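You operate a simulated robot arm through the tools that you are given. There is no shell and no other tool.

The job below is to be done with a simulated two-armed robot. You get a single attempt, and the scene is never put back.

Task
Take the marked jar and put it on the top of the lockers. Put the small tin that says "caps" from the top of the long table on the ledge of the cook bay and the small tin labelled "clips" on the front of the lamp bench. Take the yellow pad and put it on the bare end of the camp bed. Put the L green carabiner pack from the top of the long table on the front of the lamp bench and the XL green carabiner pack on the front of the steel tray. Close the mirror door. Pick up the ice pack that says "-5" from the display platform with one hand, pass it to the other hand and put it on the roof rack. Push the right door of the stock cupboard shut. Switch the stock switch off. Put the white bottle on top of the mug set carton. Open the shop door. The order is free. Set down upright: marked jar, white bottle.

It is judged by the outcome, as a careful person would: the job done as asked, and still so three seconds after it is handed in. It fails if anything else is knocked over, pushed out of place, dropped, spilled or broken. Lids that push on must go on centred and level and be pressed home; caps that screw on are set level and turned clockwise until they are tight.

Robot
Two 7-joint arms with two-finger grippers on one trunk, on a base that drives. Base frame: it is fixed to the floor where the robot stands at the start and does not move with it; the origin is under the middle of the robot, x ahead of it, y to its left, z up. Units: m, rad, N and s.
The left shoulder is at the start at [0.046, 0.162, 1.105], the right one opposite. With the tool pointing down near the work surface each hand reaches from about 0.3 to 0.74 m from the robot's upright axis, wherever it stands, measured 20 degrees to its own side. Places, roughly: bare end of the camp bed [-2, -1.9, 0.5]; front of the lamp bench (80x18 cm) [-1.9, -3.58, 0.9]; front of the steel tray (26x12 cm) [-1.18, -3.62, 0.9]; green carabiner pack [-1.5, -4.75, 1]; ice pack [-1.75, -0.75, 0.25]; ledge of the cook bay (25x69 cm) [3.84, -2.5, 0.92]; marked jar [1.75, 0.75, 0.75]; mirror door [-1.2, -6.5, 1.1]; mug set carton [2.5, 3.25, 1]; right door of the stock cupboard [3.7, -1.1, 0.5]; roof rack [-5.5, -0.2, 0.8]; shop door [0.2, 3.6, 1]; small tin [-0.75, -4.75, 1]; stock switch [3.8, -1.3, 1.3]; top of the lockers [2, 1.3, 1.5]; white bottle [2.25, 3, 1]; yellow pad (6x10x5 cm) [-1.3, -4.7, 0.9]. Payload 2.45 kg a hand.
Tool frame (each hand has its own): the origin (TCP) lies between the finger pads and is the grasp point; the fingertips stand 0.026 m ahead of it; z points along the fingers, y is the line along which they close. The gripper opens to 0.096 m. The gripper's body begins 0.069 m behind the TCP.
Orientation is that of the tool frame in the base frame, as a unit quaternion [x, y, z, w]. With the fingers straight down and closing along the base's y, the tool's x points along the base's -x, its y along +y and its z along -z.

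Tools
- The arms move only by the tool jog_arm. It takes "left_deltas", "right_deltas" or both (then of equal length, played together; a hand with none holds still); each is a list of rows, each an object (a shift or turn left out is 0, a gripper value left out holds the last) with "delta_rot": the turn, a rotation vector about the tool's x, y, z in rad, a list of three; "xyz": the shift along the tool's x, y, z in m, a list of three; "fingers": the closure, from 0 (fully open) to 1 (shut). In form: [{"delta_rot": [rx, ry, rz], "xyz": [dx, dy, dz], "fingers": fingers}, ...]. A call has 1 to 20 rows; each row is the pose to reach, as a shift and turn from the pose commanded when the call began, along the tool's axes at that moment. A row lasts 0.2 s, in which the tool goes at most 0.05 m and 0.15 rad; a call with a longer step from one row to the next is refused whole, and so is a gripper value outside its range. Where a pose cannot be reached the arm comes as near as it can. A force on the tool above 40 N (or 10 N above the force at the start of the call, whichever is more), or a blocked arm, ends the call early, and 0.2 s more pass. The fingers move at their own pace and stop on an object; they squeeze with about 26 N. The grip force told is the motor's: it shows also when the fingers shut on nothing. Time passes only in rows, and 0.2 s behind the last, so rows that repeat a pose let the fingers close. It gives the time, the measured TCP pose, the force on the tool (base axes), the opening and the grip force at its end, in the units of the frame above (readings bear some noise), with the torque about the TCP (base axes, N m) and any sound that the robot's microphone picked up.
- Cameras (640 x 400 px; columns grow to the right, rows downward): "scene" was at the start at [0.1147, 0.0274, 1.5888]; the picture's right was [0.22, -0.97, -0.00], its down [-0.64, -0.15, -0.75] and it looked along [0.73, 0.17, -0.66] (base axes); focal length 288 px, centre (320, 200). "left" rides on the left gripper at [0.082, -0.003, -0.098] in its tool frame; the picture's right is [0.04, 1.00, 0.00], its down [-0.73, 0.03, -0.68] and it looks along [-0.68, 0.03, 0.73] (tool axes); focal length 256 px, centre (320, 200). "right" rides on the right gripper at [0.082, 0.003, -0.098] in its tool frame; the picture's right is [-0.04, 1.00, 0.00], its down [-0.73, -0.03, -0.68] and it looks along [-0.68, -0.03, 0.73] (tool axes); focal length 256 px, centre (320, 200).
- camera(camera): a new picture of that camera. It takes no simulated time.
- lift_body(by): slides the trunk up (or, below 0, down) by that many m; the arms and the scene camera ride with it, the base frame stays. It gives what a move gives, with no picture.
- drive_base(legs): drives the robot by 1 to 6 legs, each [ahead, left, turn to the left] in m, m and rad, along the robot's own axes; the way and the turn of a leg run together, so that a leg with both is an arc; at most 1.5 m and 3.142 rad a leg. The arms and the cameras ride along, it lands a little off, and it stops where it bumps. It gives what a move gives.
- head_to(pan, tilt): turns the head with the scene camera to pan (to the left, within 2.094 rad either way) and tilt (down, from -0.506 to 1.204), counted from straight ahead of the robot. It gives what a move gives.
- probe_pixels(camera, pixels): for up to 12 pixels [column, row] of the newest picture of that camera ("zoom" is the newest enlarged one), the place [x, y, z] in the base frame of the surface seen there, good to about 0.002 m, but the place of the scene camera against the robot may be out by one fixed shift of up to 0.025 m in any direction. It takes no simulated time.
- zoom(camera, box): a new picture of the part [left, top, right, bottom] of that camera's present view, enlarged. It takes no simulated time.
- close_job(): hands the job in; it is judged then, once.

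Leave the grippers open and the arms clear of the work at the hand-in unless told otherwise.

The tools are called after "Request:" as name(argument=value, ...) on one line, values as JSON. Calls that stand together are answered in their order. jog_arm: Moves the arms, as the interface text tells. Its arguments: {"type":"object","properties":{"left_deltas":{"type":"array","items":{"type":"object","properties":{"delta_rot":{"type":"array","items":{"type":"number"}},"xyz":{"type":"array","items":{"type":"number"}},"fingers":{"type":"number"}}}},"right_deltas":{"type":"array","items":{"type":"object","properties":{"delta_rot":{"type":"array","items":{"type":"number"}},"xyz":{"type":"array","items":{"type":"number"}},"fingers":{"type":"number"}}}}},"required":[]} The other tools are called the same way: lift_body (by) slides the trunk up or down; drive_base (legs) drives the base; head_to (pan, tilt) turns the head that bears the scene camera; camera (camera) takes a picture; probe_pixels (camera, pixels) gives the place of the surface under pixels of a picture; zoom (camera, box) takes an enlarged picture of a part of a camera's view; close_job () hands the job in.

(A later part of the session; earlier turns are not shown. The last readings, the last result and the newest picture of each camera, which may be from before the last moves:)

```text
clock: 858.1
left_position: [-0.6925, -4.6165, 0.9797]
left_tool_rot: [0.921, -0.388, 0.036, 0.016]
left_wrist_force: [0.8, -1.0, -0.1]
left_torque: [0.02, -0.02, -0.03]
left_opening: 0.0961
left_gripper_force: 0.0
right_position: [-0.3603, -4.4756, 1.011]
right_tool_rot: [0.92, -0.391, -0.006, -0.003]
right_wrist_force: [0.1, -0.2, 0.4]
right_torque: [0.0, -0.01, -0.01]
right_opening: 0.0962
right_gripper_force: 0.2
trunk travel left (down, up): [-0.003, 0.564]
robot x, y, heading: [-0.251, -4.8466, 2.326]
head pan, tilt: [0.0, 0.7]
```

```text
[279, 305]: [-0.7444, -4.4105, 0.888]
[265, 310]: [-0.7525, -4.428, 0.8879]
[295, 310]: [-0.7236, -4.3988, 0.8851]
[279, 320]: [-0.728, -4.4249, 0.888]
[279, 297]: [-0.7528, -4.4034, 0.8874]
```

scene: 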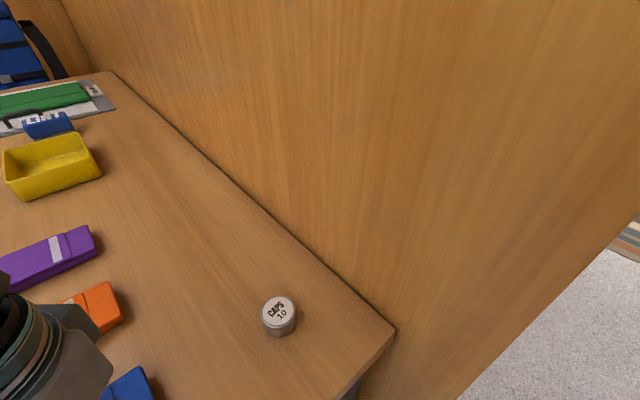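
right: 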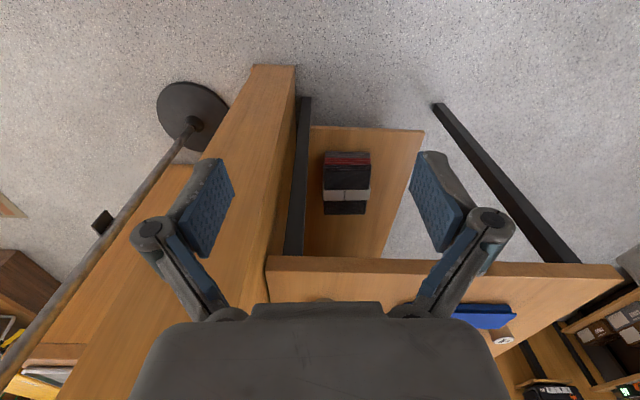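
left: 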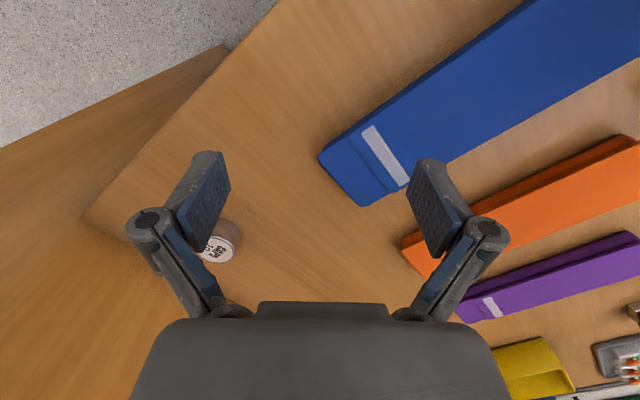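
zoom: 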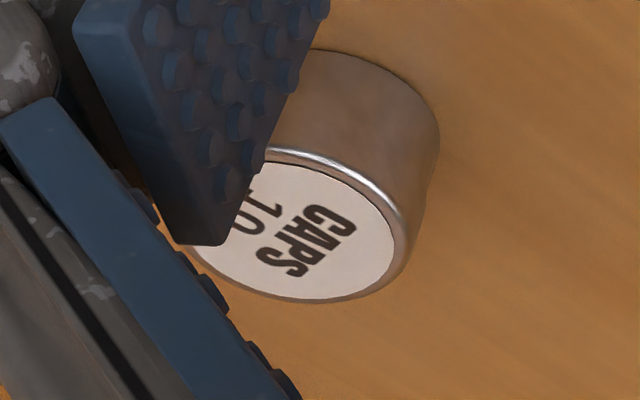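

Tin centre ≈ (−0.723, −4.412). Move the left hand above it, levelling a 0.08 pitch.

Request:
jog_arm(left_deltas=[{"xyz": [-0.03, -0.024, -0.01], "delta_rot": [0, -0.04, 0]}, {"xyz": [-0.06, -0.048, -0.015], "delta_rot": [0, -0.0786, 0]}, {"xyz": [-0.09, -0.072, -0.01], "delta_rot": [0, -0.0786, 0]}, {"xyz": [-0.12, -0.096, -0.005], "delta_rot": [0, -0.0786, 0]}, {"xyz": [-0.15, -0.115, 0.0], "delta_rot": [0, -0.0786, 0]}, {"xyz": [-0.168, -0.121, 0.007], "delta_rot": [0, -0.0786, 0]}, {"xyz": [-0.168, -0.121, 0.007], "delta_rot": [0, -0.0786, 0]}])

Request:
camera(camera="left")

```text
clock: 859.7
left_position: [-0.7238, -4.4129, 0.9606]
left_tool_rot: [0.921, -0.388, -0.001, 0.001]
left_wrist_force: [-0.4, 0.0, 0.1]
left_torque: [-0.01, -0.01, -0.01]
left_opening: 0.0961
left_gripper_force: 0.1
right_position: [-0.3618, -4.4747, 1.0116]
right_tool_rot: [0.921, -0.39, -0.006, -0.001]
right_wrist_force: [-0.7, -1.4, -0.4]
right_torque: [0.0, 0.0, -0.01]
right_opening: 0.096
right_gripper_force: 0.0
trunk travel left (down, up): [-0.003, 0.564]
robot x, y, heading: [-0.2502, -4.8439, 2.328]
head pan, tilt: [0.0, 0.7]
```

```text
taken
```

left: 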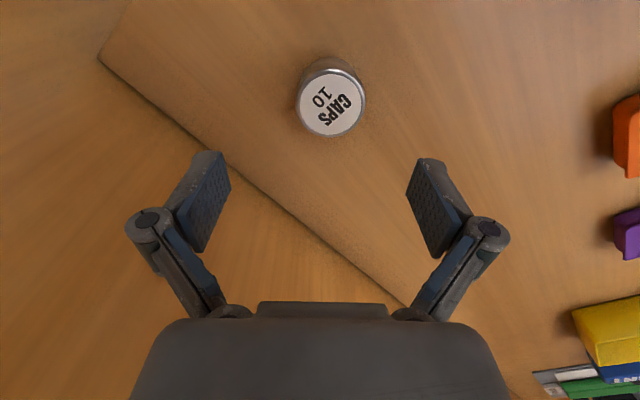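

Correct by 12 mm back and 8 mm left, then descend 7.3 cm and close.

Request:
jog_arm(left_deltas=[{"xyz": [0.012, 0.0077, 0.0]}, {"xyz": [0.012, 0.0077, 0.03]}, {"xyz": [0.012, 0.0077, 0.06]}, {"xyz": [0.012, 0.0077, 0.072]}])

Request:
camera(camera="left")

```text
clock: 860.9
left_position: [-0.708, -4.4315, 0.9159]
left_tool_rot: [0.92, -0.391, -0.024, -0.007]
left_wrist_force: [-0.2, 0.1, -0.5]
left_torque: [0.02, -0.03, 0.01]
left_opening: 0.0959
left_gripper_force: 0.1
right_position: [-0.351, -4.4793, 1.0196]
right_tool_rot: [0.92, -0.392, -0.014, -0.003]
right_wrist_force: [-0.7, -0.9, 0.8]
right_torque: [0.04, 0.0, 0.01]
right_opening: 0.0959
right_gripper_force: 0.0
trunk travel left (down, up): [-0.003, 0.564]
robot x, y, heading: [-0.2517, -4.8385, 2.325]
head pan, tilt: [0.0, 0.7]
stopped in row 4 (left hand): the arm was blocked; the commanded pose is now the measured one
```

```text
taken
```

left: 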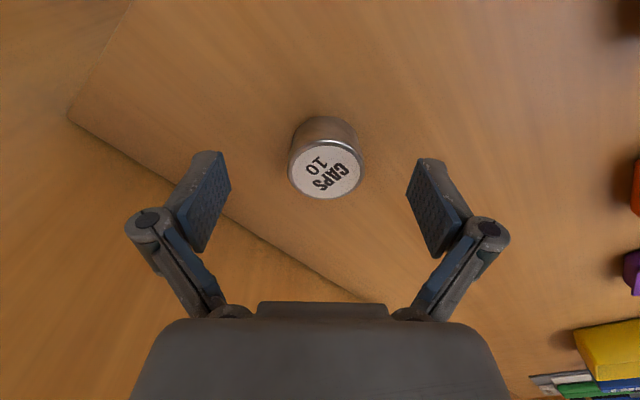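

Blocked — probably the left forearm meets the table edge with the trunk so low. Raise the hand 5 cm, then the trunk by 0.17.

Request:
jog_arm(left_deltas=[{"xyz": [0, 0, -0.03]}, {"xyz": [0, 0, -0.06]}])

Request:
lift_body(by=0.2)

Request:
head_to(pan=0.5, tilt=0.9)

Request:
camera(camera="scene")

Request:
camera(camera="left")

```text
clock: 861.5
left_position: [-0.7312, -4.437, 0.9507]
left_tool_rot: [0.921, -0.389, -0.004, -0.01]
left_wrist_force: [-0.5, -0.2, 1.1]
left_torque: [0.03, -0.06, -0.01]
left_opening: 0.0959
left_gripper_force: 0.0
right_position: [-0.3757, -4.4849, 1.0113]
right_tool_rot: [0.92, -0.391, -0.001, -0.01]
right_wrist_force: [0.4, 0.0, -0.2]
right_torque: [0.03, 0.09, 0.02]
right_opening: 0.0961
right_gripper_force: 0.0
trunk travel left (down, up): [-0.003, 0.564]
robot x, y, heading: [-0.2505, -4.8421, 2.322]
head pan, tilt: [0.0, 0.7]
```

```text
clock: 863.7
left_position: [-0.7183, -4.443, 1.1794]
left_tool_rot: [0.92, -0.391, -0.026, -0.017]
left_wrist_force: [0.0, -0.4, -0.5]
left_torque: [0.02, 0.04, -0.01]
left_opening: 0.0961
left_gripper_force: 0.1
right_position: [-0.3719, -4.4792, 1.2122]
right_tool_rot: [0.92, -0.391, -0.001, -0.006]
right_wrist_force: [-0.7, -0.6, -1.1]
right_torque: [0.02, 0.0, 0.01]
right_opening: 0.0961
right_gripper_force: 0.0
trunk travel left (down, up): [-0.203, 0.364]
robot x, y, heading: [-0.2529, -4.8408, 2.324]
head pan, tilt: [0.0, 0.7]
```

```text
clock: 864.6
left_position: [-0.7158, -4.4425, 1.1804]
left_tool_rot: [0.92, -0.39, -0.027, -0.016]
left_wrist_force: [-0.3, -0.4, -0.9]
left_torque: [0.02, 0.0, 0.01]
left_opening: 0.096
left_gripper_force: 0.0
right_position: [-0.3697, -4.4805, 1.2128]
right_tool_rot: [0.92, -0.392, -0.003, -0.006]
right_wrist_force: [-0.8, 0.2, -0.8]
right_torque: [0.0, -0.01, 0.0]
right_opening: 0.0959
right_gripper_force: 0.0
trunk travel left (down, up): [-0.203, 0.364]
robot x, y, heading: [-0.2495, -4.8426, 2.324]
head pan, tilt: [0.499, 0.901]
```

```text
taken
```

scene: 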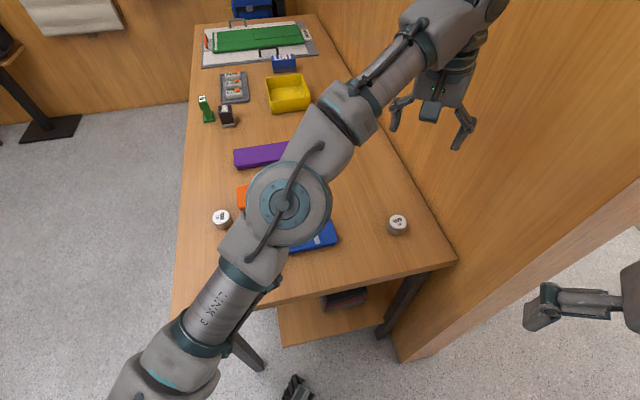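

```text
taken
```

left: 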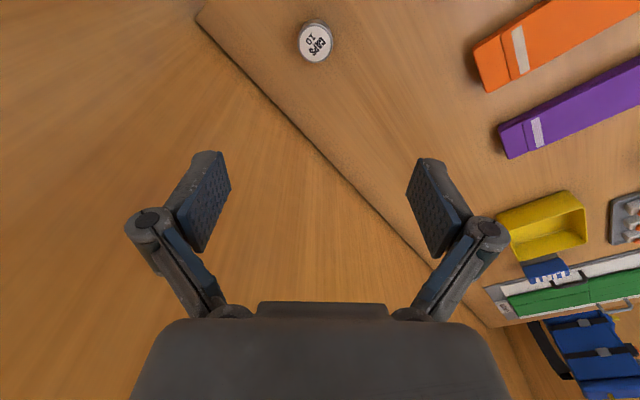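

The left elbow hangs over the table goods; with the trunk higher it will stay clear. Raise 0.1 more and re-probe the tin.

Request:
lift_body(by=0.1)

Request:
camera(camera="left")

Request:
probe_pixels(camera="scene", pixels=[[335, 238], [300, 248], [222, 215], [397, 222], [243, 200], [240, 158], [270, 195], [290, 200]])

```text
clock: 866.0
left_position: [-0.6896, -4.4701, 1.3362]
left_tool_rot: [0.918, -0.389, -0.073, -0.036]
left_wrist_force: [-0.3, -0.1, 0.0]
left_torque: [-0.04, -0.03, 0.01]
left_opening: 0.0958
left_gripper_force: 0.1
right_position: [-0.3717, -4.4793, 1.3123]
right_tool_rot: [0.921, -0.391, -0.003, -0.007]
right_wrist_force: [1.0, 0.9, -1.5]
right_torque: [0.0, -0.02, 0.0]
right_opening: 0.0961
right_gripper_force: 0.2
trunk travel left (down, up): [-0.303, 0.264]
robot x, y, heading: [-0.248, -4.8414, 2.321]
head pan, tilt: [0.499, 0.901]
```

```text
taken
```

left: 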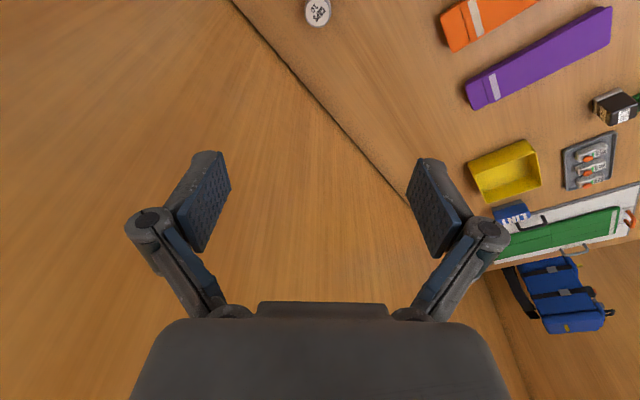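

```text
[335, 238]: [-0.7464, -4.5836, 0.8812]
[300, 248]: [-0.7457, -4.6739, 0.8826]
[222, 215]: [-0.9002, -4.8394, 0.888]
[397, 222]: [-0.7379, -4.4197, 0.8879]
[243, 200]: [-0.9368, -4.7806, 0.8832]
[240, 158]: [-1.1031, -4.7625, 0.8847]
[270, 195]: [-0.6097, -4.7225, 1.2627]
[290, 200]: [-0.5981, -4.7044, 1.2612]
```

I check that the CORD tin and slabs were not displaced by the elbow.

Request:
camera(camera="scene")

Request:
zoom(camera="scene", box=[160, 100, 440, 300])

```text
taken
```

scene: 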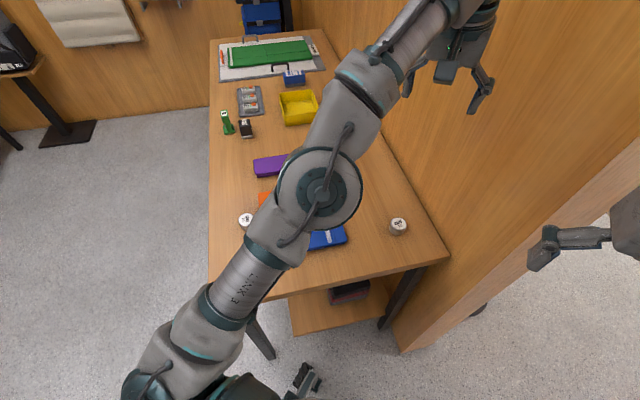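

```text
2.00 times, centred on (300, 200) of scene
```

zoom: 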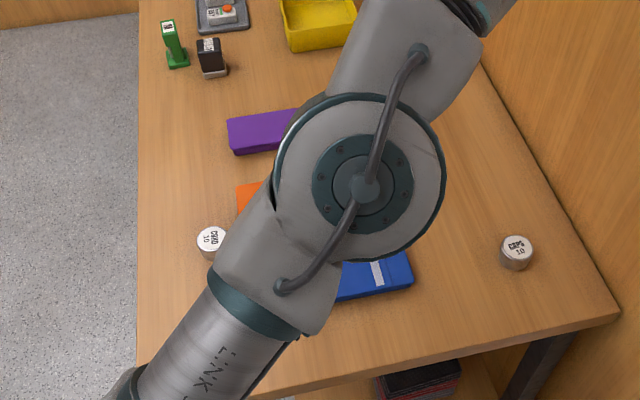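

I retract the left hand from over the table to see everything.

Request:
jog_arm(left_deltas=[{"xyz": [0.04, 0.02, 0.0]}, {"xyz": [0.08, 0.04, 0.0]}, {"xyz": [0.12, 0.06, 0]}, {"xyz": [0.16, 0.08, 0]}, {"xyz": [0.2, 0.1, 0]}])

Request:
drive_base(legs=[[-0.25, 0, 0]])

Request:
head_to(pan=0.35, tilt=0.7)

Request:
camera(camera="scene")

```text
clock: 867.2
left_position: [-0.6234, -4.6867, 1.3041]
left_tool_rot: [0.918, -0.388, -0.074, -0.038]
left_wrist_force: [0.5, -0.4, -0.8]
left_torque: [0.01, 0.06, -0.01]
left_opening: 0.0957
left_gripper_force: 0.1
right_position: [-0.3692, -4.4831, 1.3119]
right_tool_rot: [0.92, -0.391, -0.005, -0.007]
right_wrist_force: [0.0, -0.3, 0.6]
right_torque: [0.0, 0.02, 0.0]
right_opening: 0.096
right_gripper_force: 0.0
trunk travel left (down, up): [-0.303, 0.264]
robot x, y, heading: [-0.2495, -4.8428, 2.323]
head pan, tilt: [0.499, 0.901]
```

```text
clock: 869.0
left_position: [-0.4521, -4.8666, 1.3028]
left_tool_rot: [0.917, -0.389, -0.073, -0.037]
left_wrist_force: [0.3, 0.0, -0.3]
left_torque: [0.01, -0.03, 0.0]
left_opening: 0.0961
left_gripper_force: 0.1
right_position: [-0.1992, -4.6644, 1.3129]
right_tool_rot: [0.92, -0.392, -0.003, -0.007]
right_wrist_force: [-1.0, 0.1, -0.4]
right_torque: [0.01, -0.01, -0.02]
right_opening: 0.0957
right_gripper_force: 0.0
trunk travel left (down, up): [-0.303, 0.264]
robot x, y, heading: [-0.0807, -5.026, 2.321]
head pan, tilt: [0.499, 0.901]
```

```text
clock: 869.7
left_position: [-0.4472, -4.8698, 1.3055]
left_tool_rot: [0.917, -0.39, -0.074, -0.037]
left_wrist_force: [-0.4, 0.2, -0.2]
left_torque: [-0.02, 0.04, 0.05]
left_opening: 0.0959
left_gripper_force: 0.0
right_position: [-0.1945, -4.6666, 1.3132]
right_tool_rot: [0.92, -0.393, -0.005, -0.007]
right_wrist_force: [0.3, 0.1, -0.5]
right_torque: [-0.01, 0.0, 0.0]
right_opening: 0.0959
right_gripper_force: 0.2
trunk travel left (down, up): [-0.303, 0.264]
robot x, y, heading: [-0.0804, -5.0249, 2.323]
head pan, tilt: [0.351, 0.7]
```

```text
taken
```

scene: 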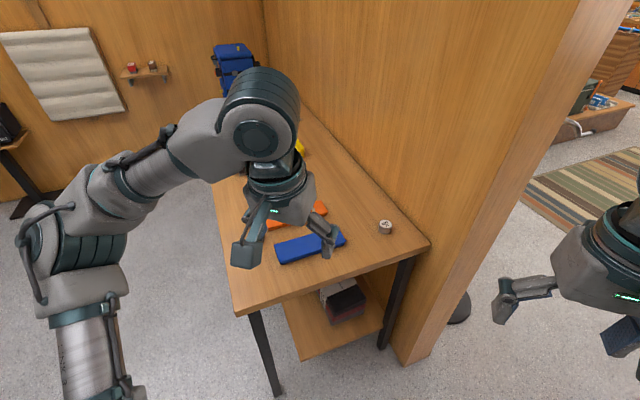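

I take a better stance: (−0.08, −4.55) facing heading ≈2.96, so that the left elbow stays off the table.

Request:
drive_base(legs=[[0, 0, -0.75], [0.47, 0, 0], [0, 0, 1.39]])

Request:
head_to(pan=0.1, tilt=0.7)

Request:
camera(camera="scene")

Request:
camera(camera="left")

```text
clock: 874.8
left_position: [-0.2888, -4.1873, 1.3006]
left_tool_rot: [0.729, -0.678, -0.06, -0.066]
left_wrist_force: [-5.5, 3.6, -6.1]
left_torque: [-0.24, -0.54, -0.12]
left_opening: 0.0956
left_gripper_force: 0.1
right_position: [0.1175, -4.1682, 1.3111]
right_tool_rot: [-0.688, 0.719, 0.062, -0.079]
right_wrist_force: [-3.3, 2.4, 0.1]
right_torque: [-0.15, -0.2, 0.0]
right_opening: 0.0962
right_gripper_force: 0.0
trunk travel left (down, up): [-0.303, 0.264]
robot x, y, heading: [-0.092, -4.5722, 1.631]
head pan, tilt: [0.351, 0.7]
stopped in leg 3: the robot was blocked; the commanded pose is now the measured one
```

```text
clock: 875.6
left_position: [-0.2913, -4.1989, 1.2973]
left_tool_rot: [0.727, -0.681, -0.06, -0.063]
left_wrist_force: [-0.7, 1.7, 0.1]
left_torque: [-0.05, 0.02, 0.01]
left_opening: 0.096
left_gripper_force: 0.0
right_position: [0.1184, -4.1824, 1.3177]
right_tool_rot: [-0.684, 0.722, 0.071, -0.082]
right_wrist_force: [-0.4, 0.7, 0.6]
right_torque: [-0.11, -0.04, 0.01]
right_opening: 0.096
right_gripper_force: 0.0
trunk travel left (down, up): [-0.303, 0.264]
robot x, y, heading: [-0.0933, -4.567, 1.624]
head pan, tilt: [0.099, 0.7]
```

```text
taken
```

scene: 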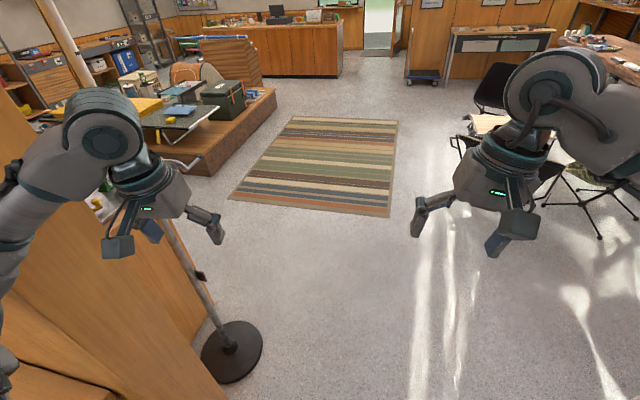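

```text
taken
```

left: 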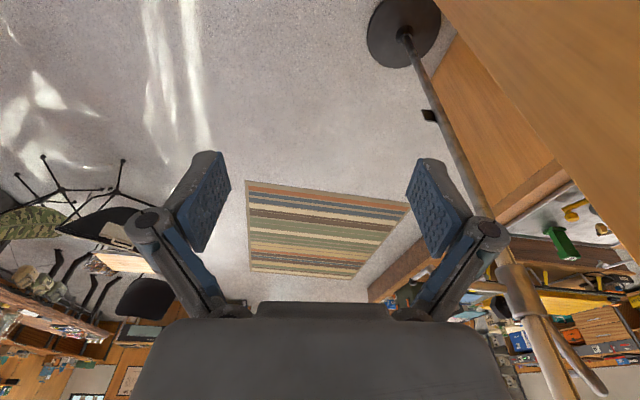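

The left elbow touched the wall end and blocked the turn. Ease off: turn right a little and back up.

Request:
drive_base(legs=[[0, 0, -0.08], [-0.45, 0, 0]])

Request:
camera(camera="left")

```text
clock: 876.4
left_position: [-0.3667, -4.1971, 1.268]
left_tool_rot: [0.72, -0.689, -0.047, -0.064]
left_wrist_force: [1.5, 0.1, 1.7]
left_torque: [0.03, 0.13, 0.01]
left_opening: 0.0961
left_gripper_force: 0.0
right_position: [0.1588, -4.1496, 1.3644]
right_tool_rot: [-0.563, 0.783, 0.162, -0.208]
right_wrist_force: [-3.0, 0.4, 2.0]
right_torque: [-0.05, -0.36, 0.0]
right_opening: 0.0959
right_gripper_force: 0.1
trunk travel left (down, up): [-0.303, 0.264]
robot x, y, heading: [-0.0837, -4.5837, 1.625]
head pan, tilt: [0.099, 0.7]
stopped in leg 1: the robot was blocked; the commanded pose is now the measured one
```

```text
taken
```

left: 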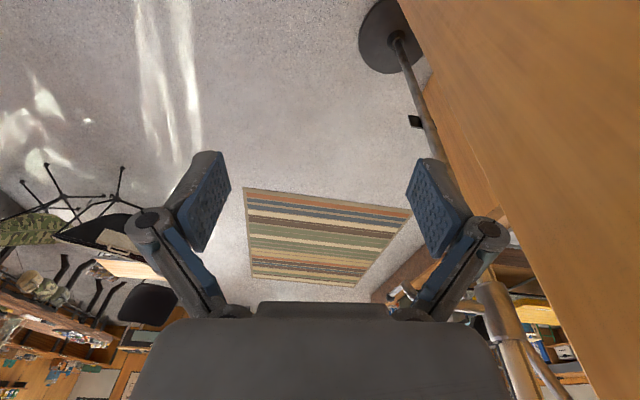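

Now the right arm is being pushed too. Look to both sides.

Request:
head_to(pan=-1.4, tilt=0.6)

Request:
camera(camera="scene")

Request:
head_to(pan=1.3, tilt=0.6)

Request:
camera(camera="scene")

```text
clock: 878.0
left_position: [-0.3704, -4.2026, 1.2613]
left_tool_rot: [0.723, -0.687, -0.041, -0.058]
left_wrist_force: [-0.1, -0.4, -0.2]
left_torque: [0.01, 0.07, 0.01]
left_opening: 0.0959
left_gripper_force: 0.0
right_position: [0.1555, -4.1524, 1.3578]
right_tool_rot: [-0.566, 0.781, 0.162, -0.208]
right_wrist_force: [0.5, -0.5, 0.8]
right_torque: [0.04, -0.02, -0.01]
right_opening: 0.0961
right_gripper_force: 0.0
trunk travel left (down, up): [-0.303, 0.264]
robot x, y, heading: [-0.0869, -4.5855, 1.625]
head pan, tilt: [-1.4, 0.6]
```

```text
taken
```

scene: 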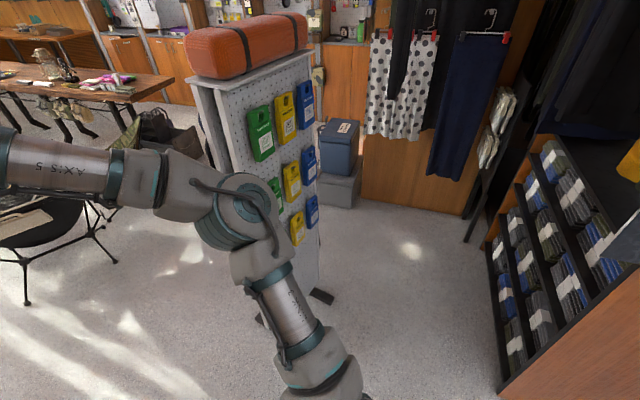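

```text
clock: 880.4
left_position: [-0.3715, -4.2019, 1.2608]
left_tool_rot: [0.726, -0.684, -0.042, -0.058]
left_wrist_force: [0.5, 0.2, 0.3]
left_torque: [0.0, 0.0, -0.01]
left_opening: 0.0962
left_gripper_force: 0.0
right_position: [0.1573, -4.1499, 1.3569]
right_tool_rot: [-0.565, 0.782, 0.16, -0.211]
right_wrist_force: [0.4, 1.2, 0.3]
right_torque: [-0.01, 0.0, 0.01]
right_opening: 0.0962
right_gripper_force: 0.2
trunk travel left (down, up): [-0.303, 0.264]
robot x, y, heading: [-0.0837, -4.5848, 1.632]
head pan, tilt: [1.3, 0.6]
```

```text
taken
```

scene: 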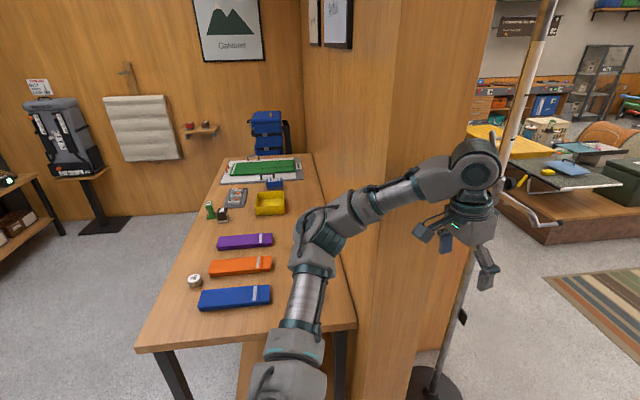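

The left arm straddles the wall's end; straight back is free on both sides. Back up 0.45.

Request:
drive_base(legs=[[-0.2, 0, 0]])

Request:
drive_base(legs=[[-0.3, 0, 0]])

Request:
head_to(pan=-1.2, tilt=0.5)

Request:
camera(camera="scene")

```text
clock: 881.1
left_position: [-0.4342, -4.1473, 1.2064]
left_tool_rot: [0.805, -0.592, -0.028, -0.035]
left_wrist_force: [-6.7, -5.9, -3.2]
left_torque: [0.59, -0.61, -0.06]
left_opening: 0.0714
left_gripper_force: 0.1
right_position: [0.3104, -4.0961, 1.4226]
right_tool_rot: [-0.329, 0.819, 0.303, -0.359]
right_wrist_force: [2.1, 0.1, 0.4]
right_torque: [-0.02, 0.09, 0.1]
right_opening: 0.0958
right_gripper_force: 0.0
trunk travel left (down, up): [-0.303, 0.264]
robot x, y, heading: [-0.0822, -4.5521, 1.542]
head pan, tilt: [1.3, 0.6]
stopped in leg 1: the robot was blocked; the commanded pose is now the measured one
```

```text
clock: 881.8
left_position: [-0.4696, -3.7891, 0.9132]
left_tool_rot: [0.712, -0.695, 0.096, -0.003]
left_wrist_force: [1.4, 1.6, -2.8]
left_torque: [-0.14, 0.22, -0.06]
left_opening: 0.0956
left_gripper_force: 0.1
right_position: [0.3093, -3.9479, 1.4897]
right_tool_rot: [-0.037, 0.855, 0.418, -0.305]
right_wrist_force: [-3.1, -2.9, -1.2]
right_torque: [0.19, -0.15, -0.31]
right_opening: 0.096
right_gripper_force: 0.1
trunk travel left (down, up): [-0.303, 0.264]
robot x, y, heading: [-0.0175, -4.3837, 1.206]
head pan, tilt: [1.3, 0.6]
stopped in leg 1: the robot was blocked; the commanded pose is now the measured one
```

```text
clock: 884.1
left_position: [-0.5563, -3.7717, 0.9476]
left_tool_rot: [0.765, -0.637, 0.095, -0.019]
left_wrist_force: [-0.4, 0.1, 1.6]
left_torque: [0.02, 0.03, -0.02]
left_opening: 0.0961
left_gripper_force: 0.1
right_position: [0.2161, -3.9369, 1.4617]
right_tool_rot: [-0.104, 0.886, 0.367, -0.262]
right_wrist_force: [0.8, -1.4, -1.0]
right_torque: [0.1, 0.01, -0.06]
right_opening: 0.0959
right_gripper_force: 0.1
trunk travel left (down, up): [-0.303, 0.264]
robot x, y, heading: [-0.0619, -4.3904, 1.178]
head pan, tilt: [-1.201, 0.499]
```

```text
taken
```

scene: 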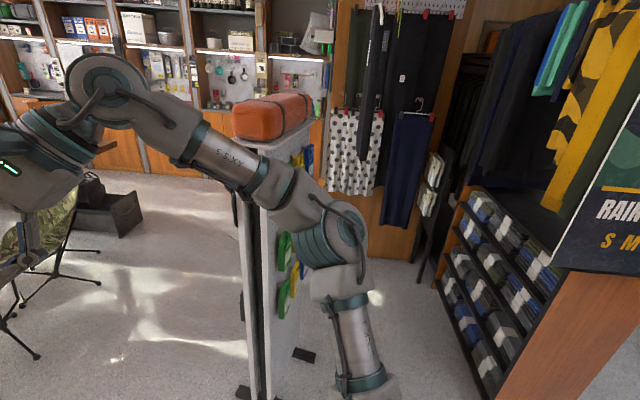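

The arm hooked on the wall end and the robot got turned. I must look carefully at the coat stand and display stand before moving.

Request:
head_to(pan=1.0, tilt=0.5)

Request:
camera(camera="scene")

Request:
camera(camera="left")

Request:
head_to(pan=-0.4, tilt=0.6)

Request:
camera(camera="scene")

Request:
camera(camera="right")

```text
clock: 886.2
left_position: [-0.5551, -3.7666, 0.9529]
left_tool_rot: [0.764, -0.638, 0.093, -0.024]
left_wrist_force: [0.1, 0.3, 0.8]
left_torque: [-0.02, 0.07, 0.0]
left_opening: 0.0961
left_gripper_force: 0.1
right_position: [0.2174, -3.9367, 1.4616]
right_tool_rot: [-0.103, 0.886, 0.367, -0.264]
right_wrist_force: [0.3, 0.2, 0.5]
right_torque: [-0.06, -0.04, 0.0]
right_opening: 0.096
right_gripper_force: 0.1
trunk travel left (down, up): [-0.303, 0.264]
robot x, y, heading: [-0.0647, -4.3925, 1.182]
head pan, tilt: [1.0, 0.499]
```

```text
taken
```

scene: 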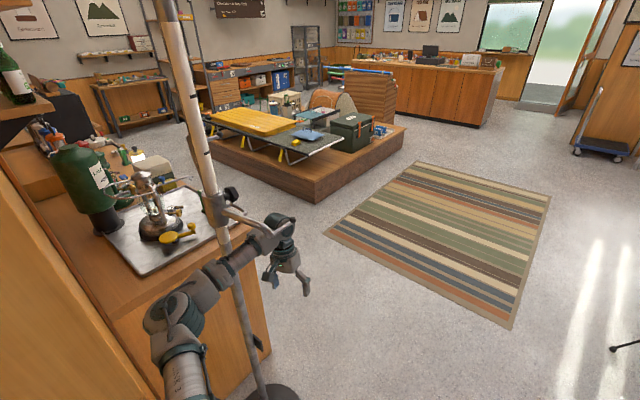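

```text
taken
```

left: 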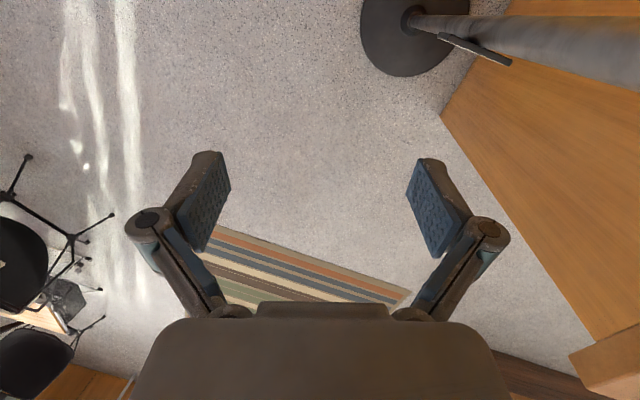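

```text
clock: 887.7
left_position: [-0.5546, -3.7682, 0.9522]
left_tool_rot: [0.762, -0.64, 0.093, -0.021]
left_wrist_force: [-0.3, 0.3, -0.3]
left_torque: [-0.01, 0.02, -0.01]
left_opening: 0.096
left_gripper_force: 0.0
right_position: [0.2185, -3.9378, 1.4629]
right_tool_rot: [-0.103, 0.886, 0.367, -0.263]
right_wrist_force: [-0.1, 0.6, 0.4]
right_torque: [-0.07, -0.06, 0.02]
right_opening: 0.096
right_gripper_force: 0.1
trunk travel left (down, up): [-0.303, 0.264]
robot x, y, heading: [-0.0606, -4.3914, 1.179]
head pan, tilt: [-0.4, 0.6]
```

```text
taken
```

scene: 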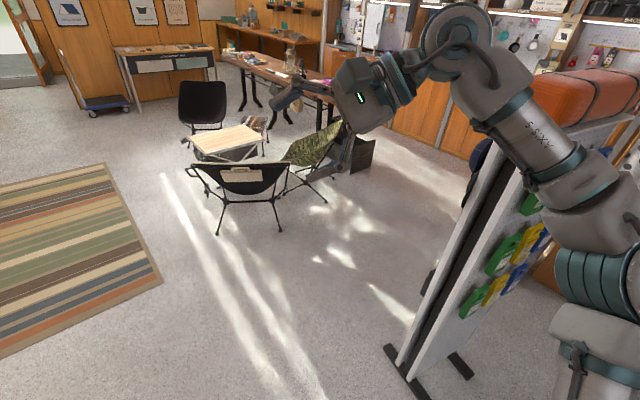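

```text
taken
```

right: 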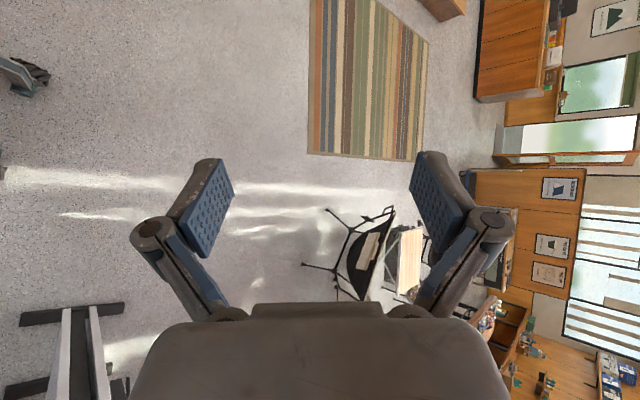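

Both stands are still upright. I probe the pole, its surroundings, and my left arm for clearance.

Request:
probe_pixels(camera="scene", pixels=[[400, 372], [465, 370], [500, 200], [470, 280], [570, 290], [610, 220], [590, 90]])

Request:
head_to(pan=1.0, tilt=0.6)

Request:
camera(camera="scene")

```text
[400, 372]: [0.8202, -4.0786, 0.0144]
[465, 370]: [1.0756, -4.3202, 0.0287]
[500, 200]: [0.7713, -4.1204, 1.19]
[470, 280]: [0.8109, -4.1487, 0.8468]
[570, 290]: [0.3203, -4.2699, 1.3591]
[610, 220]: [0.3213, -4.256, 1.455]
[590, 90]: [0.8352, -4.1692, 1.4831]
```

```text
clock: 889.2
left_position: [-0.5556, -3.768, 0.9525]
left_tool_rot: [0.762, -0.641, 0.092, -0.021]
left_wrist_force: [0.8, -0.1, -0.5]
left_torque: [0.0, 0.0, 0.0]
left_opening: 0.0961
left_gripper_force: 0.0
right_position: [0.2181, -3.9372, 1.4627]
right_tool_rot: [-0.103, 0.886, 0.368, -0.263]
right_wrist_force: [-0.5, 0.4, 0.8]
right_torque: [-0.08, -0.04, 0.05]
right_opening: 0.0958
right_gripper_force: 0.0
trunk travel left (down, up): [-0.303, 0.264]
robot x, y, heading: [-0.0645, -4.3897, 1.175]
head pan, tilt: [1.0, 0.6]
```

```text
taken
```

scene: 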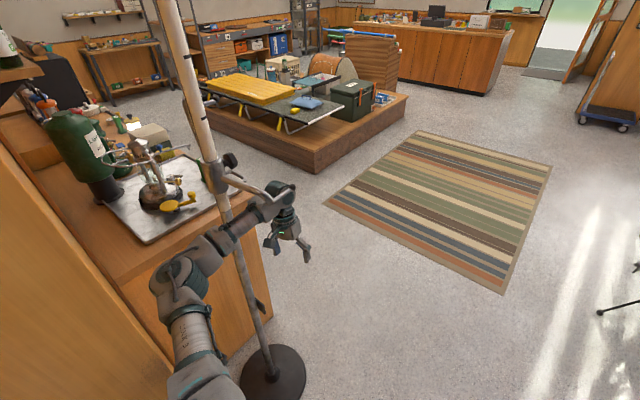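

Display stand is unmoved. Now probe the coat stand pole and the forearm near it.

Request:
probe_pixels(camera="scene", pixels=[[180, 60], [205, 140], [228, 215], [250, 300], [262, 340], [272, 375], [212, 248], [245, 218], [270, 205], [240, 160], [262, 192], [288, 230]])

Request:
zoom(camera="scene", box=[130, 130, 330, 400])

```text
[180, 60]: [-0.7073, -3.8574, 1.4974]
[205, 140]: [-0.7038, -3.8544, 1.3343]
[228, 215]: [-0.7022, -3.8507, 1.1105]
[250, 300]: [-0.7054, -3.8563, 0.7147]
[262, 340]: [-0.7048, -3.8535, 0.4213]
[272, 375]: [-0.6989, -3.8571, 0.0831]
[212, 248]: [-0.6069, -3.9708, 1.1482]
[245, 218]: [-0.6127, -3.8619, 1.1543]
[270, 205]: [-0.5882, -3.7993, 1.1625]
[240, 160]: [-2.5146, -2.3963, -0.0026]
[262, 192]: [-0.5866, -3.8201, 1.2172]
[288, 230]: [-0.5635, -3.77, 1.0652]
```

```text
1.48 times, centred on (230, 265) of scene
```

zoom: 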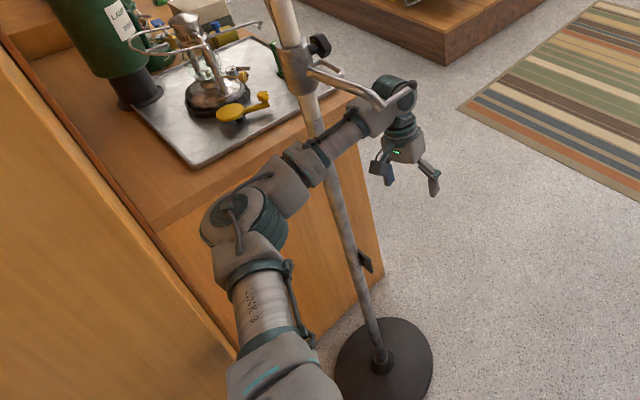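

The pole is vertical. To see whether it was shifted I calibrate the view against XL, whose true place I know (−1.168, −3.603).

Request:
zoom(camera="scene", box=[160, 130, 240, 200])

Request:
probe_pixels(camera="zoom", pixels=[[315, 150], [330, 130], [300, 160], [345, 190], [310, 170], [100, 330]])

```text
5.71 times, centred on (200, 165) of scene
```

zoom: 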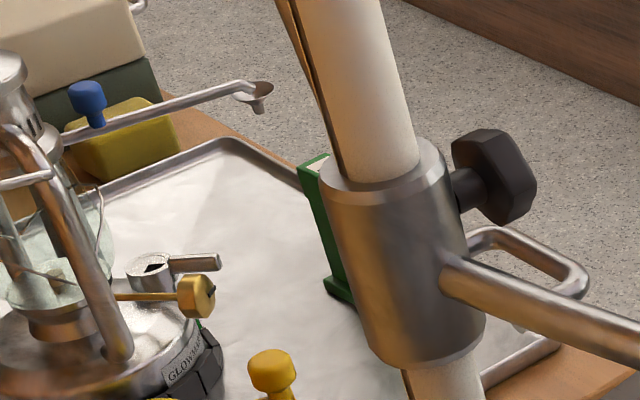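

```text
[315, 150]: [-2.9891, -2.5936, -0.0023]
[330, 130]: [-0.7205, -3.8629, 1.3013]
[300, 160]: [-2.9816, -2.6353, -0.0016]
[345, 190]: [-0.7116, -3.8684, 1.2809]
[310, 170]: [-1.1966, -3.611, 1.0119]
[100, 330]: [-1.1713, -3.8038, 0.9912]
```

I use the left camera (exact) to locate the coat stand's base disc now.

Request:
camera(camera="left")

Request:
probe_pixels(camera="left", pixels=[[365, 20], [375, 50], [400, 72], [440, 60], [462, 20], [412, 14], [430, 20], [470, 25], [500, 30], [560, 40]])

```text
taken
```

left: 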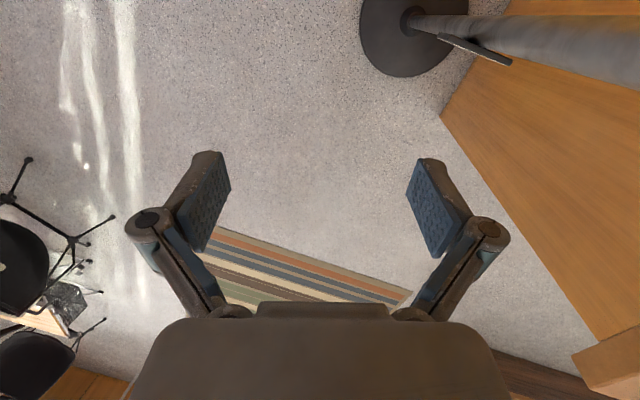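

```text
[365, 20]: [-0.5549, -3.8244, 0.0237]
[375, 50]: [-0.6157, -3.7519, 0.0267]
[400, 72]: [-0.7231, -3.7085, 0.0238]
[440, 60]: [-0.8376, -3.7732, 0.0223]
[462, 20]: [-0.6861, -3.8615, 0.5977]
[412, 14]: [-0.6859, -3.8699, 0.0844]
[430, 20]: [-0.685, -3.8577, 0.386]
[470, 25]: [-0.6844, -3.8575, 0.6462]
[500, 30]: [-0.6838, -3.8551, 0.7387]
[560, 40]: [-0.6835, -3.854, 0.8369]
```

The coat stand is where it was (pole at (−0.69, −3.865)); my left forearm is ~2 cm from the pole and under its hook. I move the left hand away (+x, slightly down).

Request:
jog_arm(left_deltas=[{"xyz": [0.003, -0.018, 0.014]}, {"xyz": [0.006, -0.045, 0.03]}, {"xyz": [0.012, -0.08, 0.042]}, {"xyz": [0.018, -0.115, 0.05]}, {"xyz": [0.021, -0.1415, 0.0545]}])

Request:
camera(camera="scene")

```text
clock: 889.5
left_position: [-0.5644, -3.7793, 0.9686]
left_tool_rot: [0.795, -0.6, 0.084, -0.024]
left_wrist_force: [9.9, -1.6, 10.3]
left_torque: [0.26, 1.25, -0.1]
left_opening: 0.0958
left_gripper_force: 0.1
right_position: [0.2375, -3.9889, 1.4704]
right_tool_rot: [-0.098, 0.878, 0.388, -0.262]
right_wrist_force: [-2.6, -0.6, 2.0]
right_torque: [-0.07, -0.21, -0.16]
right_opening: 0.0958
right_gripper_force: 0.0
trunk travel left (down, up): [-0.303, 0.264]
robot x, y, heading: [-0.0714, -4.379, 1.152]
head pan, tilt: [1.0, 0.6]
stopped in row 1 (left hand): the arm was blocked; the commanded pose is now the measured one
```

```text
taken
```

scene: 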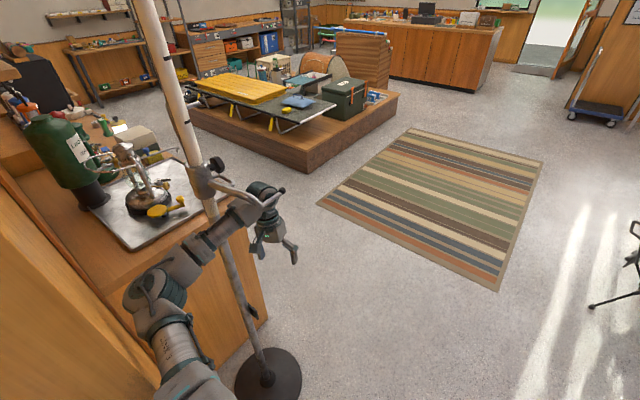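

Blocked again. Probe where the elbow and upper arm are relative to the wall end.

Request:
probe_pixels(camera="scene", pixels=[[150, 290], [175, 345], [190, 385], [135, 300], [60, 330], [100, 380], [220, 225], [250, 200], [232, 190], [185, 260], [150, 380]])

Request:
zoom(camera="scene", box=[100, 150, 320, 400])

```text
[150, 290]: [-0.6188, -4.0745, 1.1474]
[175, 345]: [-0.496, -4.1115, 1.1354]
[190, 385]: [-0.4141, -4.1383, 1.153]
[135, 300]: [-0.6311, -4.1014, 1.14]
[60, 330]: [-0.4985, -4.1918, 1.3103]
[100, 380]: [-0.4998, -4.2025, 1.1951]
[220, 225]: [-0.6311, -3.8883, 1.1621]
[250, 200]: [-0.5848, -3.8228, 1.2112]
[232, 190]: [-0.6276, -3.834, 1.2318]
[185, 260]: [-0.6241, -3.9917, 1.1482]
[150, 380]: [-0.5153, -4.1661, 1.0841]
```

```text
1.60 times, centred on (210, 275) of scene
```

zoom: 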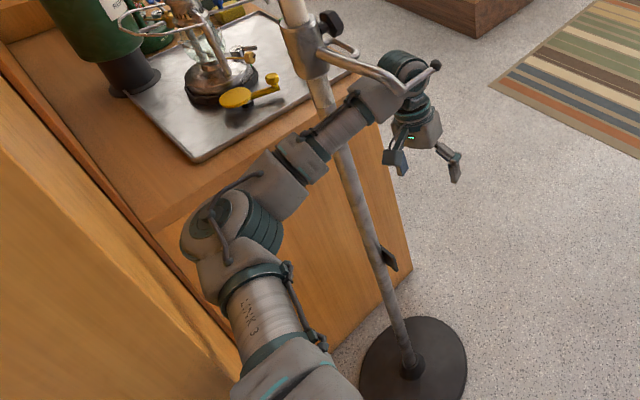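

My elbow sits in the nook between the wall's north face and the bench. The way out is +x. I drive the base in +x (with a little +y) by 0.12 m.

Request:
drive_base(legs=[[0.07, -0.1, 0]])

Request:
camera(camera="scene")

```text
clock: 890.3
left_position: [-0.5782, -3.8158, 0.9904]
left_tool_rot: [0.828, -0.555, 0.084, -0.012]
left_wrist_force: [-0.3, -1.1, -0.2]
left_torque: [0.01, 0.03, 0.03]
left_opening: 0.0959
left_gripper_force: 0.1
right_position: [0.2628, -4.1114, 1.4829]
right_tool_rot: [-0.085, 0.862, 0.431, -0.254]
right_wrist_force: [-1.2, 0.3, 0.2]
right_torque: [-0.08, -0.1, -0.02]
right_opening: 0.0958
right_gripper_force: 0.0
trunk travel left (down, up): [-0.303, 0.264]
robot x, y, heading: [-0.1014, -4.3627, 1.095]
head pan, tilt: [1.0, 0.6]
stopped in leg 1: the robot was blocked; the commanded pose is now the measured one
```

```text
taken
```

scene: 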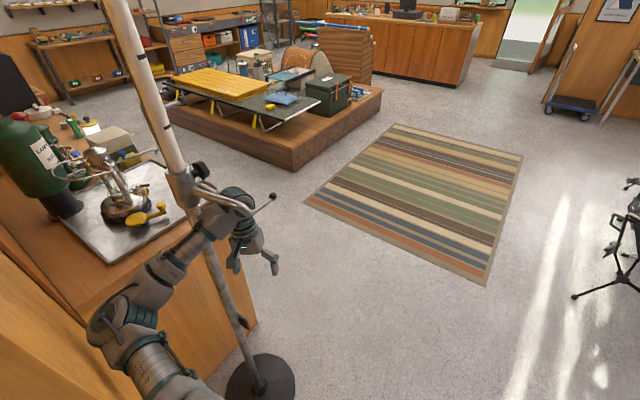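

The moves go the wrong way because the forearm is caught under the hook. I lower the trunk 0.15 m to free it downward.

Request:
lift_body(by=-0.15)

Request:
camera(camera="scene")

Request:
probe_pixels(camera="scene", pixels=[[120, 300], [150, 345], [180, 385], [200, 230], [225, 205], [240, 195], [155, 265], [260, 205], [250, 340], [205, 190], [190, 215]])

```text
clock: 890.6
left_position: [-0.58, -3.8376, 0.9899]
left_tool_rot: [0.84, -0.533, 0.101, 0.014]
left_wrist_force: [1.7, -2.1, 11.0]
left_torque: [0.37, 0.21, 0.01]
left_opening: 0.0958
left_gripper_force: 0.0
right_position: [0.2722, -4.1885, 1.4783]
right_tool_rot: [-0.079, 0.85, 0.457, -0.251]
right_wrist_force: [-3.9, -1.0, 1.8]
right_torque: [0.01, -0.21, -0.3]
right_opening: 0.0957
right_gripper_force: 0.0
trunk travel left (down, up): [-0.3, 0.266]
robot x, y, heading: [-0.1217, -4.3542, 1.053]
head pan, tilt: [1.0, 0.6]
stopped: the arm was blocked; the commanded pose is now the measured one
```

```text
taken
```

scene: 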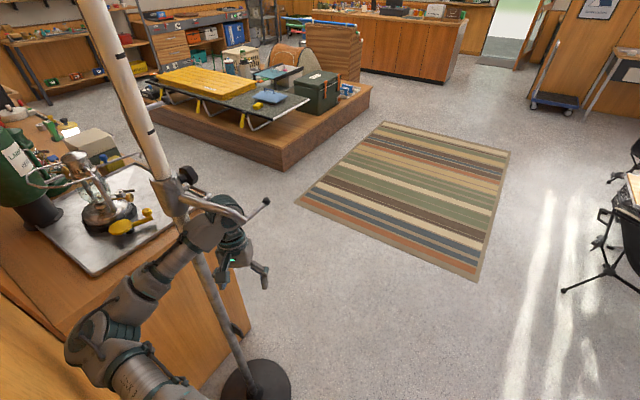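

```text
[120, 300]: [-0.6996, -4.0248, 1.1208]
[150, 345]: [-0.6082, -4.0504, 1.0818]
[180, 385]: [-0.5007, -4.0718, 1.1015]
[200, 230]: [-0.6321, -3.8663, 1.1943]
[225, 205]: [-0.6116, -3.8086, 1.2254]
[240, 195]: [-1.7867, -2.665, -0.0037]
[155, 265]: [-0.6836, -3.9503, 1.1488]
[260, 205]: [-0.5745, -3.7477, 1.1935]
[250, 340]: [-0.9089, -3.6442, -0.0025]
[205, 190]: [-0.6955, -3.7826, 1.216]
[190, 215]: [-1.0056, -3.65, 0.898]
```

The wall presses my upper arm north, turning me clockwise; going along with that relieves it. I turn right gently while moving +x.

Request:
drive_base(legs=[[0.04, -0.04, -0.1]])

Request:
camera(camera="scene")

Request:
probe_pixels(camera="scene", pixels=[[120, 300], [150, 345], [200, 230], [225, 205], [100, 60], [140, 140], [215, 290], [235, 345]])

```text
clock: 891.3
left_position: [-0.5439, -3.8894, 0.9975]
left_tool_rot: [0.822, -0.541, 0.179, 0.007]
left_wrist_force: [3.4, 3.5, 1.2]
left_torque: [-0.33, 0.31, -0.22]
left_opening: 0.0958
left_gripper_force: 0.1
right_position: [0.3317, -4.3448, 1.4605]
right_tool_rot: [-0.075, 0.789, 0.558, -0.247]
right_wrist_force: [-3.6, 1.6, 2.6]
right_torque: [-0.13, -0.18, -0.24]
right_opening: 0.0958
right_gripper_force: 0.0
trunk travel left (down, up): [-0.3, 0.266]
robot x, y, heading: [-0.1236, -4.3566, 1.003]
head pan, tilt: [1.0, 0.6]
stopped in leg 1: the robot was blocked; the commanded pose is now the measured one
```

```text
taken
```

scene: 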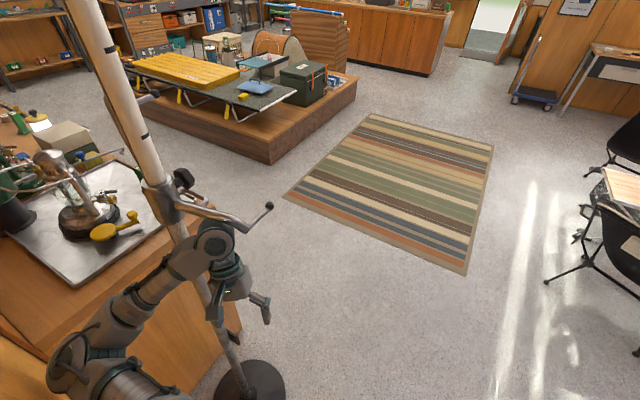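

```text
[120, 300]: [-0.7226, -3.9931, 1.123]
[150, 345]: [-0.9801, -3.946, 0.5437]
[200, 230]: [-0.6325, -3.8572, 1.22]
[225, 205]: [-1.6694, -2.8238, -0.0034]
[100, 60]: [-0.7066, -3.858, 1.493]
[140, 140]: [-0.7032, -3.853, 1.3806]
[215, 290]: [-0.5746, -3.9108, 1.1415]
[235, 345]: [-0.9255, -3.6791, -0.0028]
```

The stand is unmoved. Now a pure +x step of 6 cm.

Request:
drive_base(legs=[[0.032, -0.05, 0.0]])

Request:
camera(camera="scene")

```text
clock: 892.1
left_position: [-0.4064, -4.0004, 1.0755]
left_tool_rot: [0.774, -0.628, 0.086, -0.011]
left_wrist_force: [-0.9, 2.3, 2.0]
left_torque: [-0.21, -0.1, 0.02]
left_opening: 0.0965
left_gripper_force: 0.0
right_position: [0.4451, -4.5609, 1.3896]
right_tool_rot: [-0.027, 0.719, 0.666, -0.197]
right_wrist_force: [-0.6, -0.9, 1.1]
right_torque: [-0.01, 0.01, -0.1]
right_opening: 0.096
right_gripper_force: 0.1
trunk travel left (down, up): [-0.3, 0.266]
robot x, y, heading: [-0.1593, -4.3797, 0.89]
head pan, tilt: [1.0, 0.6]
stopped in leg 1: the robot was blocked; the commanded pose is now the measured one
```

```text
taken
```

scene: 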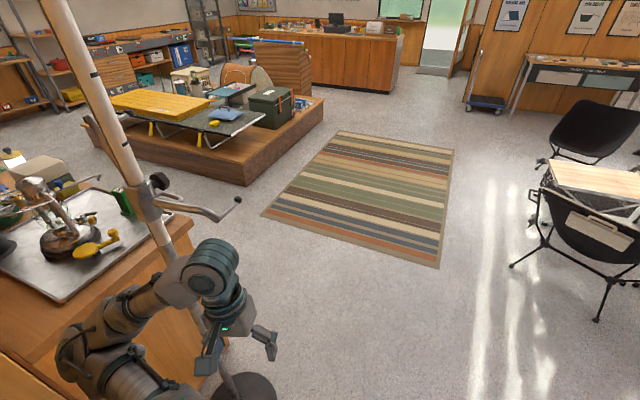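

The left hand is coming free (now at (−0.41, −4.00)). Check the right side too, since something still blocks.

Request:
head_to(pan=-1.2, tilt=0.7)

Request:
camera(camera="scene")

Request:
head_to(pan=1.7, tilt=0.8)

Request:
camera(camera="scene")

```text
clock: 894.1
left_position: [-0.4165, -3.9843, 1.0738]
left_tool_rot: [0.778, -0.62, 0.098, -0.015]
left_wrist_force: [-0.2, -0.3, -0.1]
left_torque: [-0.01, -0.01, 0.0]
left_opening: 0.0961
left_gripper_force: 0.0
right_position: [0.4398, -4.5662, 1.387]
right_tool_rot: [-0.015, 0.715, 0.666, -0.212]
right_wrist_force: [-0.1, -1.4, 0.6]
right_torque: [0.0, 0.03, -0.05]
right_opening: 0.0961
right_gripper_force: 0.1
trunk travel left (down, up): [-0.3, 0.266]
robot x, y, heading: [-0.167, -4.3761, 0.883]
head pan, tilt: [-1.201, 0.7]
```

```text
taken
```

scene: 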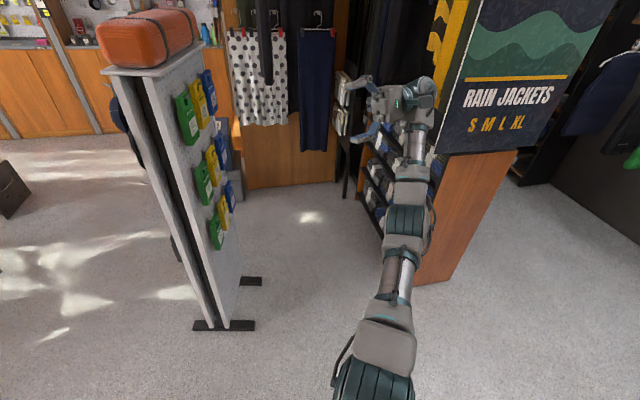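

```text
clock: 896.7
left_position: [-0.4155, -3.9856, 1.0732]
left_tool_rot: [0.779, -0.62, 0.099, -0.015]
left_wrist_force: [0.0, -0.5, 0.0]
left_torque: [0.04, 0.01, 0.02]
left_opening: 0.0958
left_gripper_force: 0.1
right_position: [0.4401, -4.5659, 1.3879]
right_tool_rot: [-0.014, 0.714, 0.667, -0.212]
right_wrist_force: [-0.4, -0.5, -0.1]
right_torque: [0.02, 0.01, -0.03]
right_opening: 0.0959
right_gripper_force: 0.0
trunk travel left (down, up): [-0.3, 0.266]
robot x, y, heading: [-0.1661, -4.3769, 0.882]
head pan, tilt: [1.7, 0.799]
```

```text
taken
```

scene: 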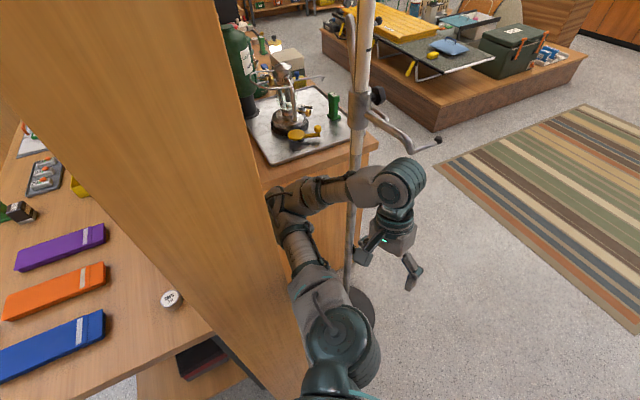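

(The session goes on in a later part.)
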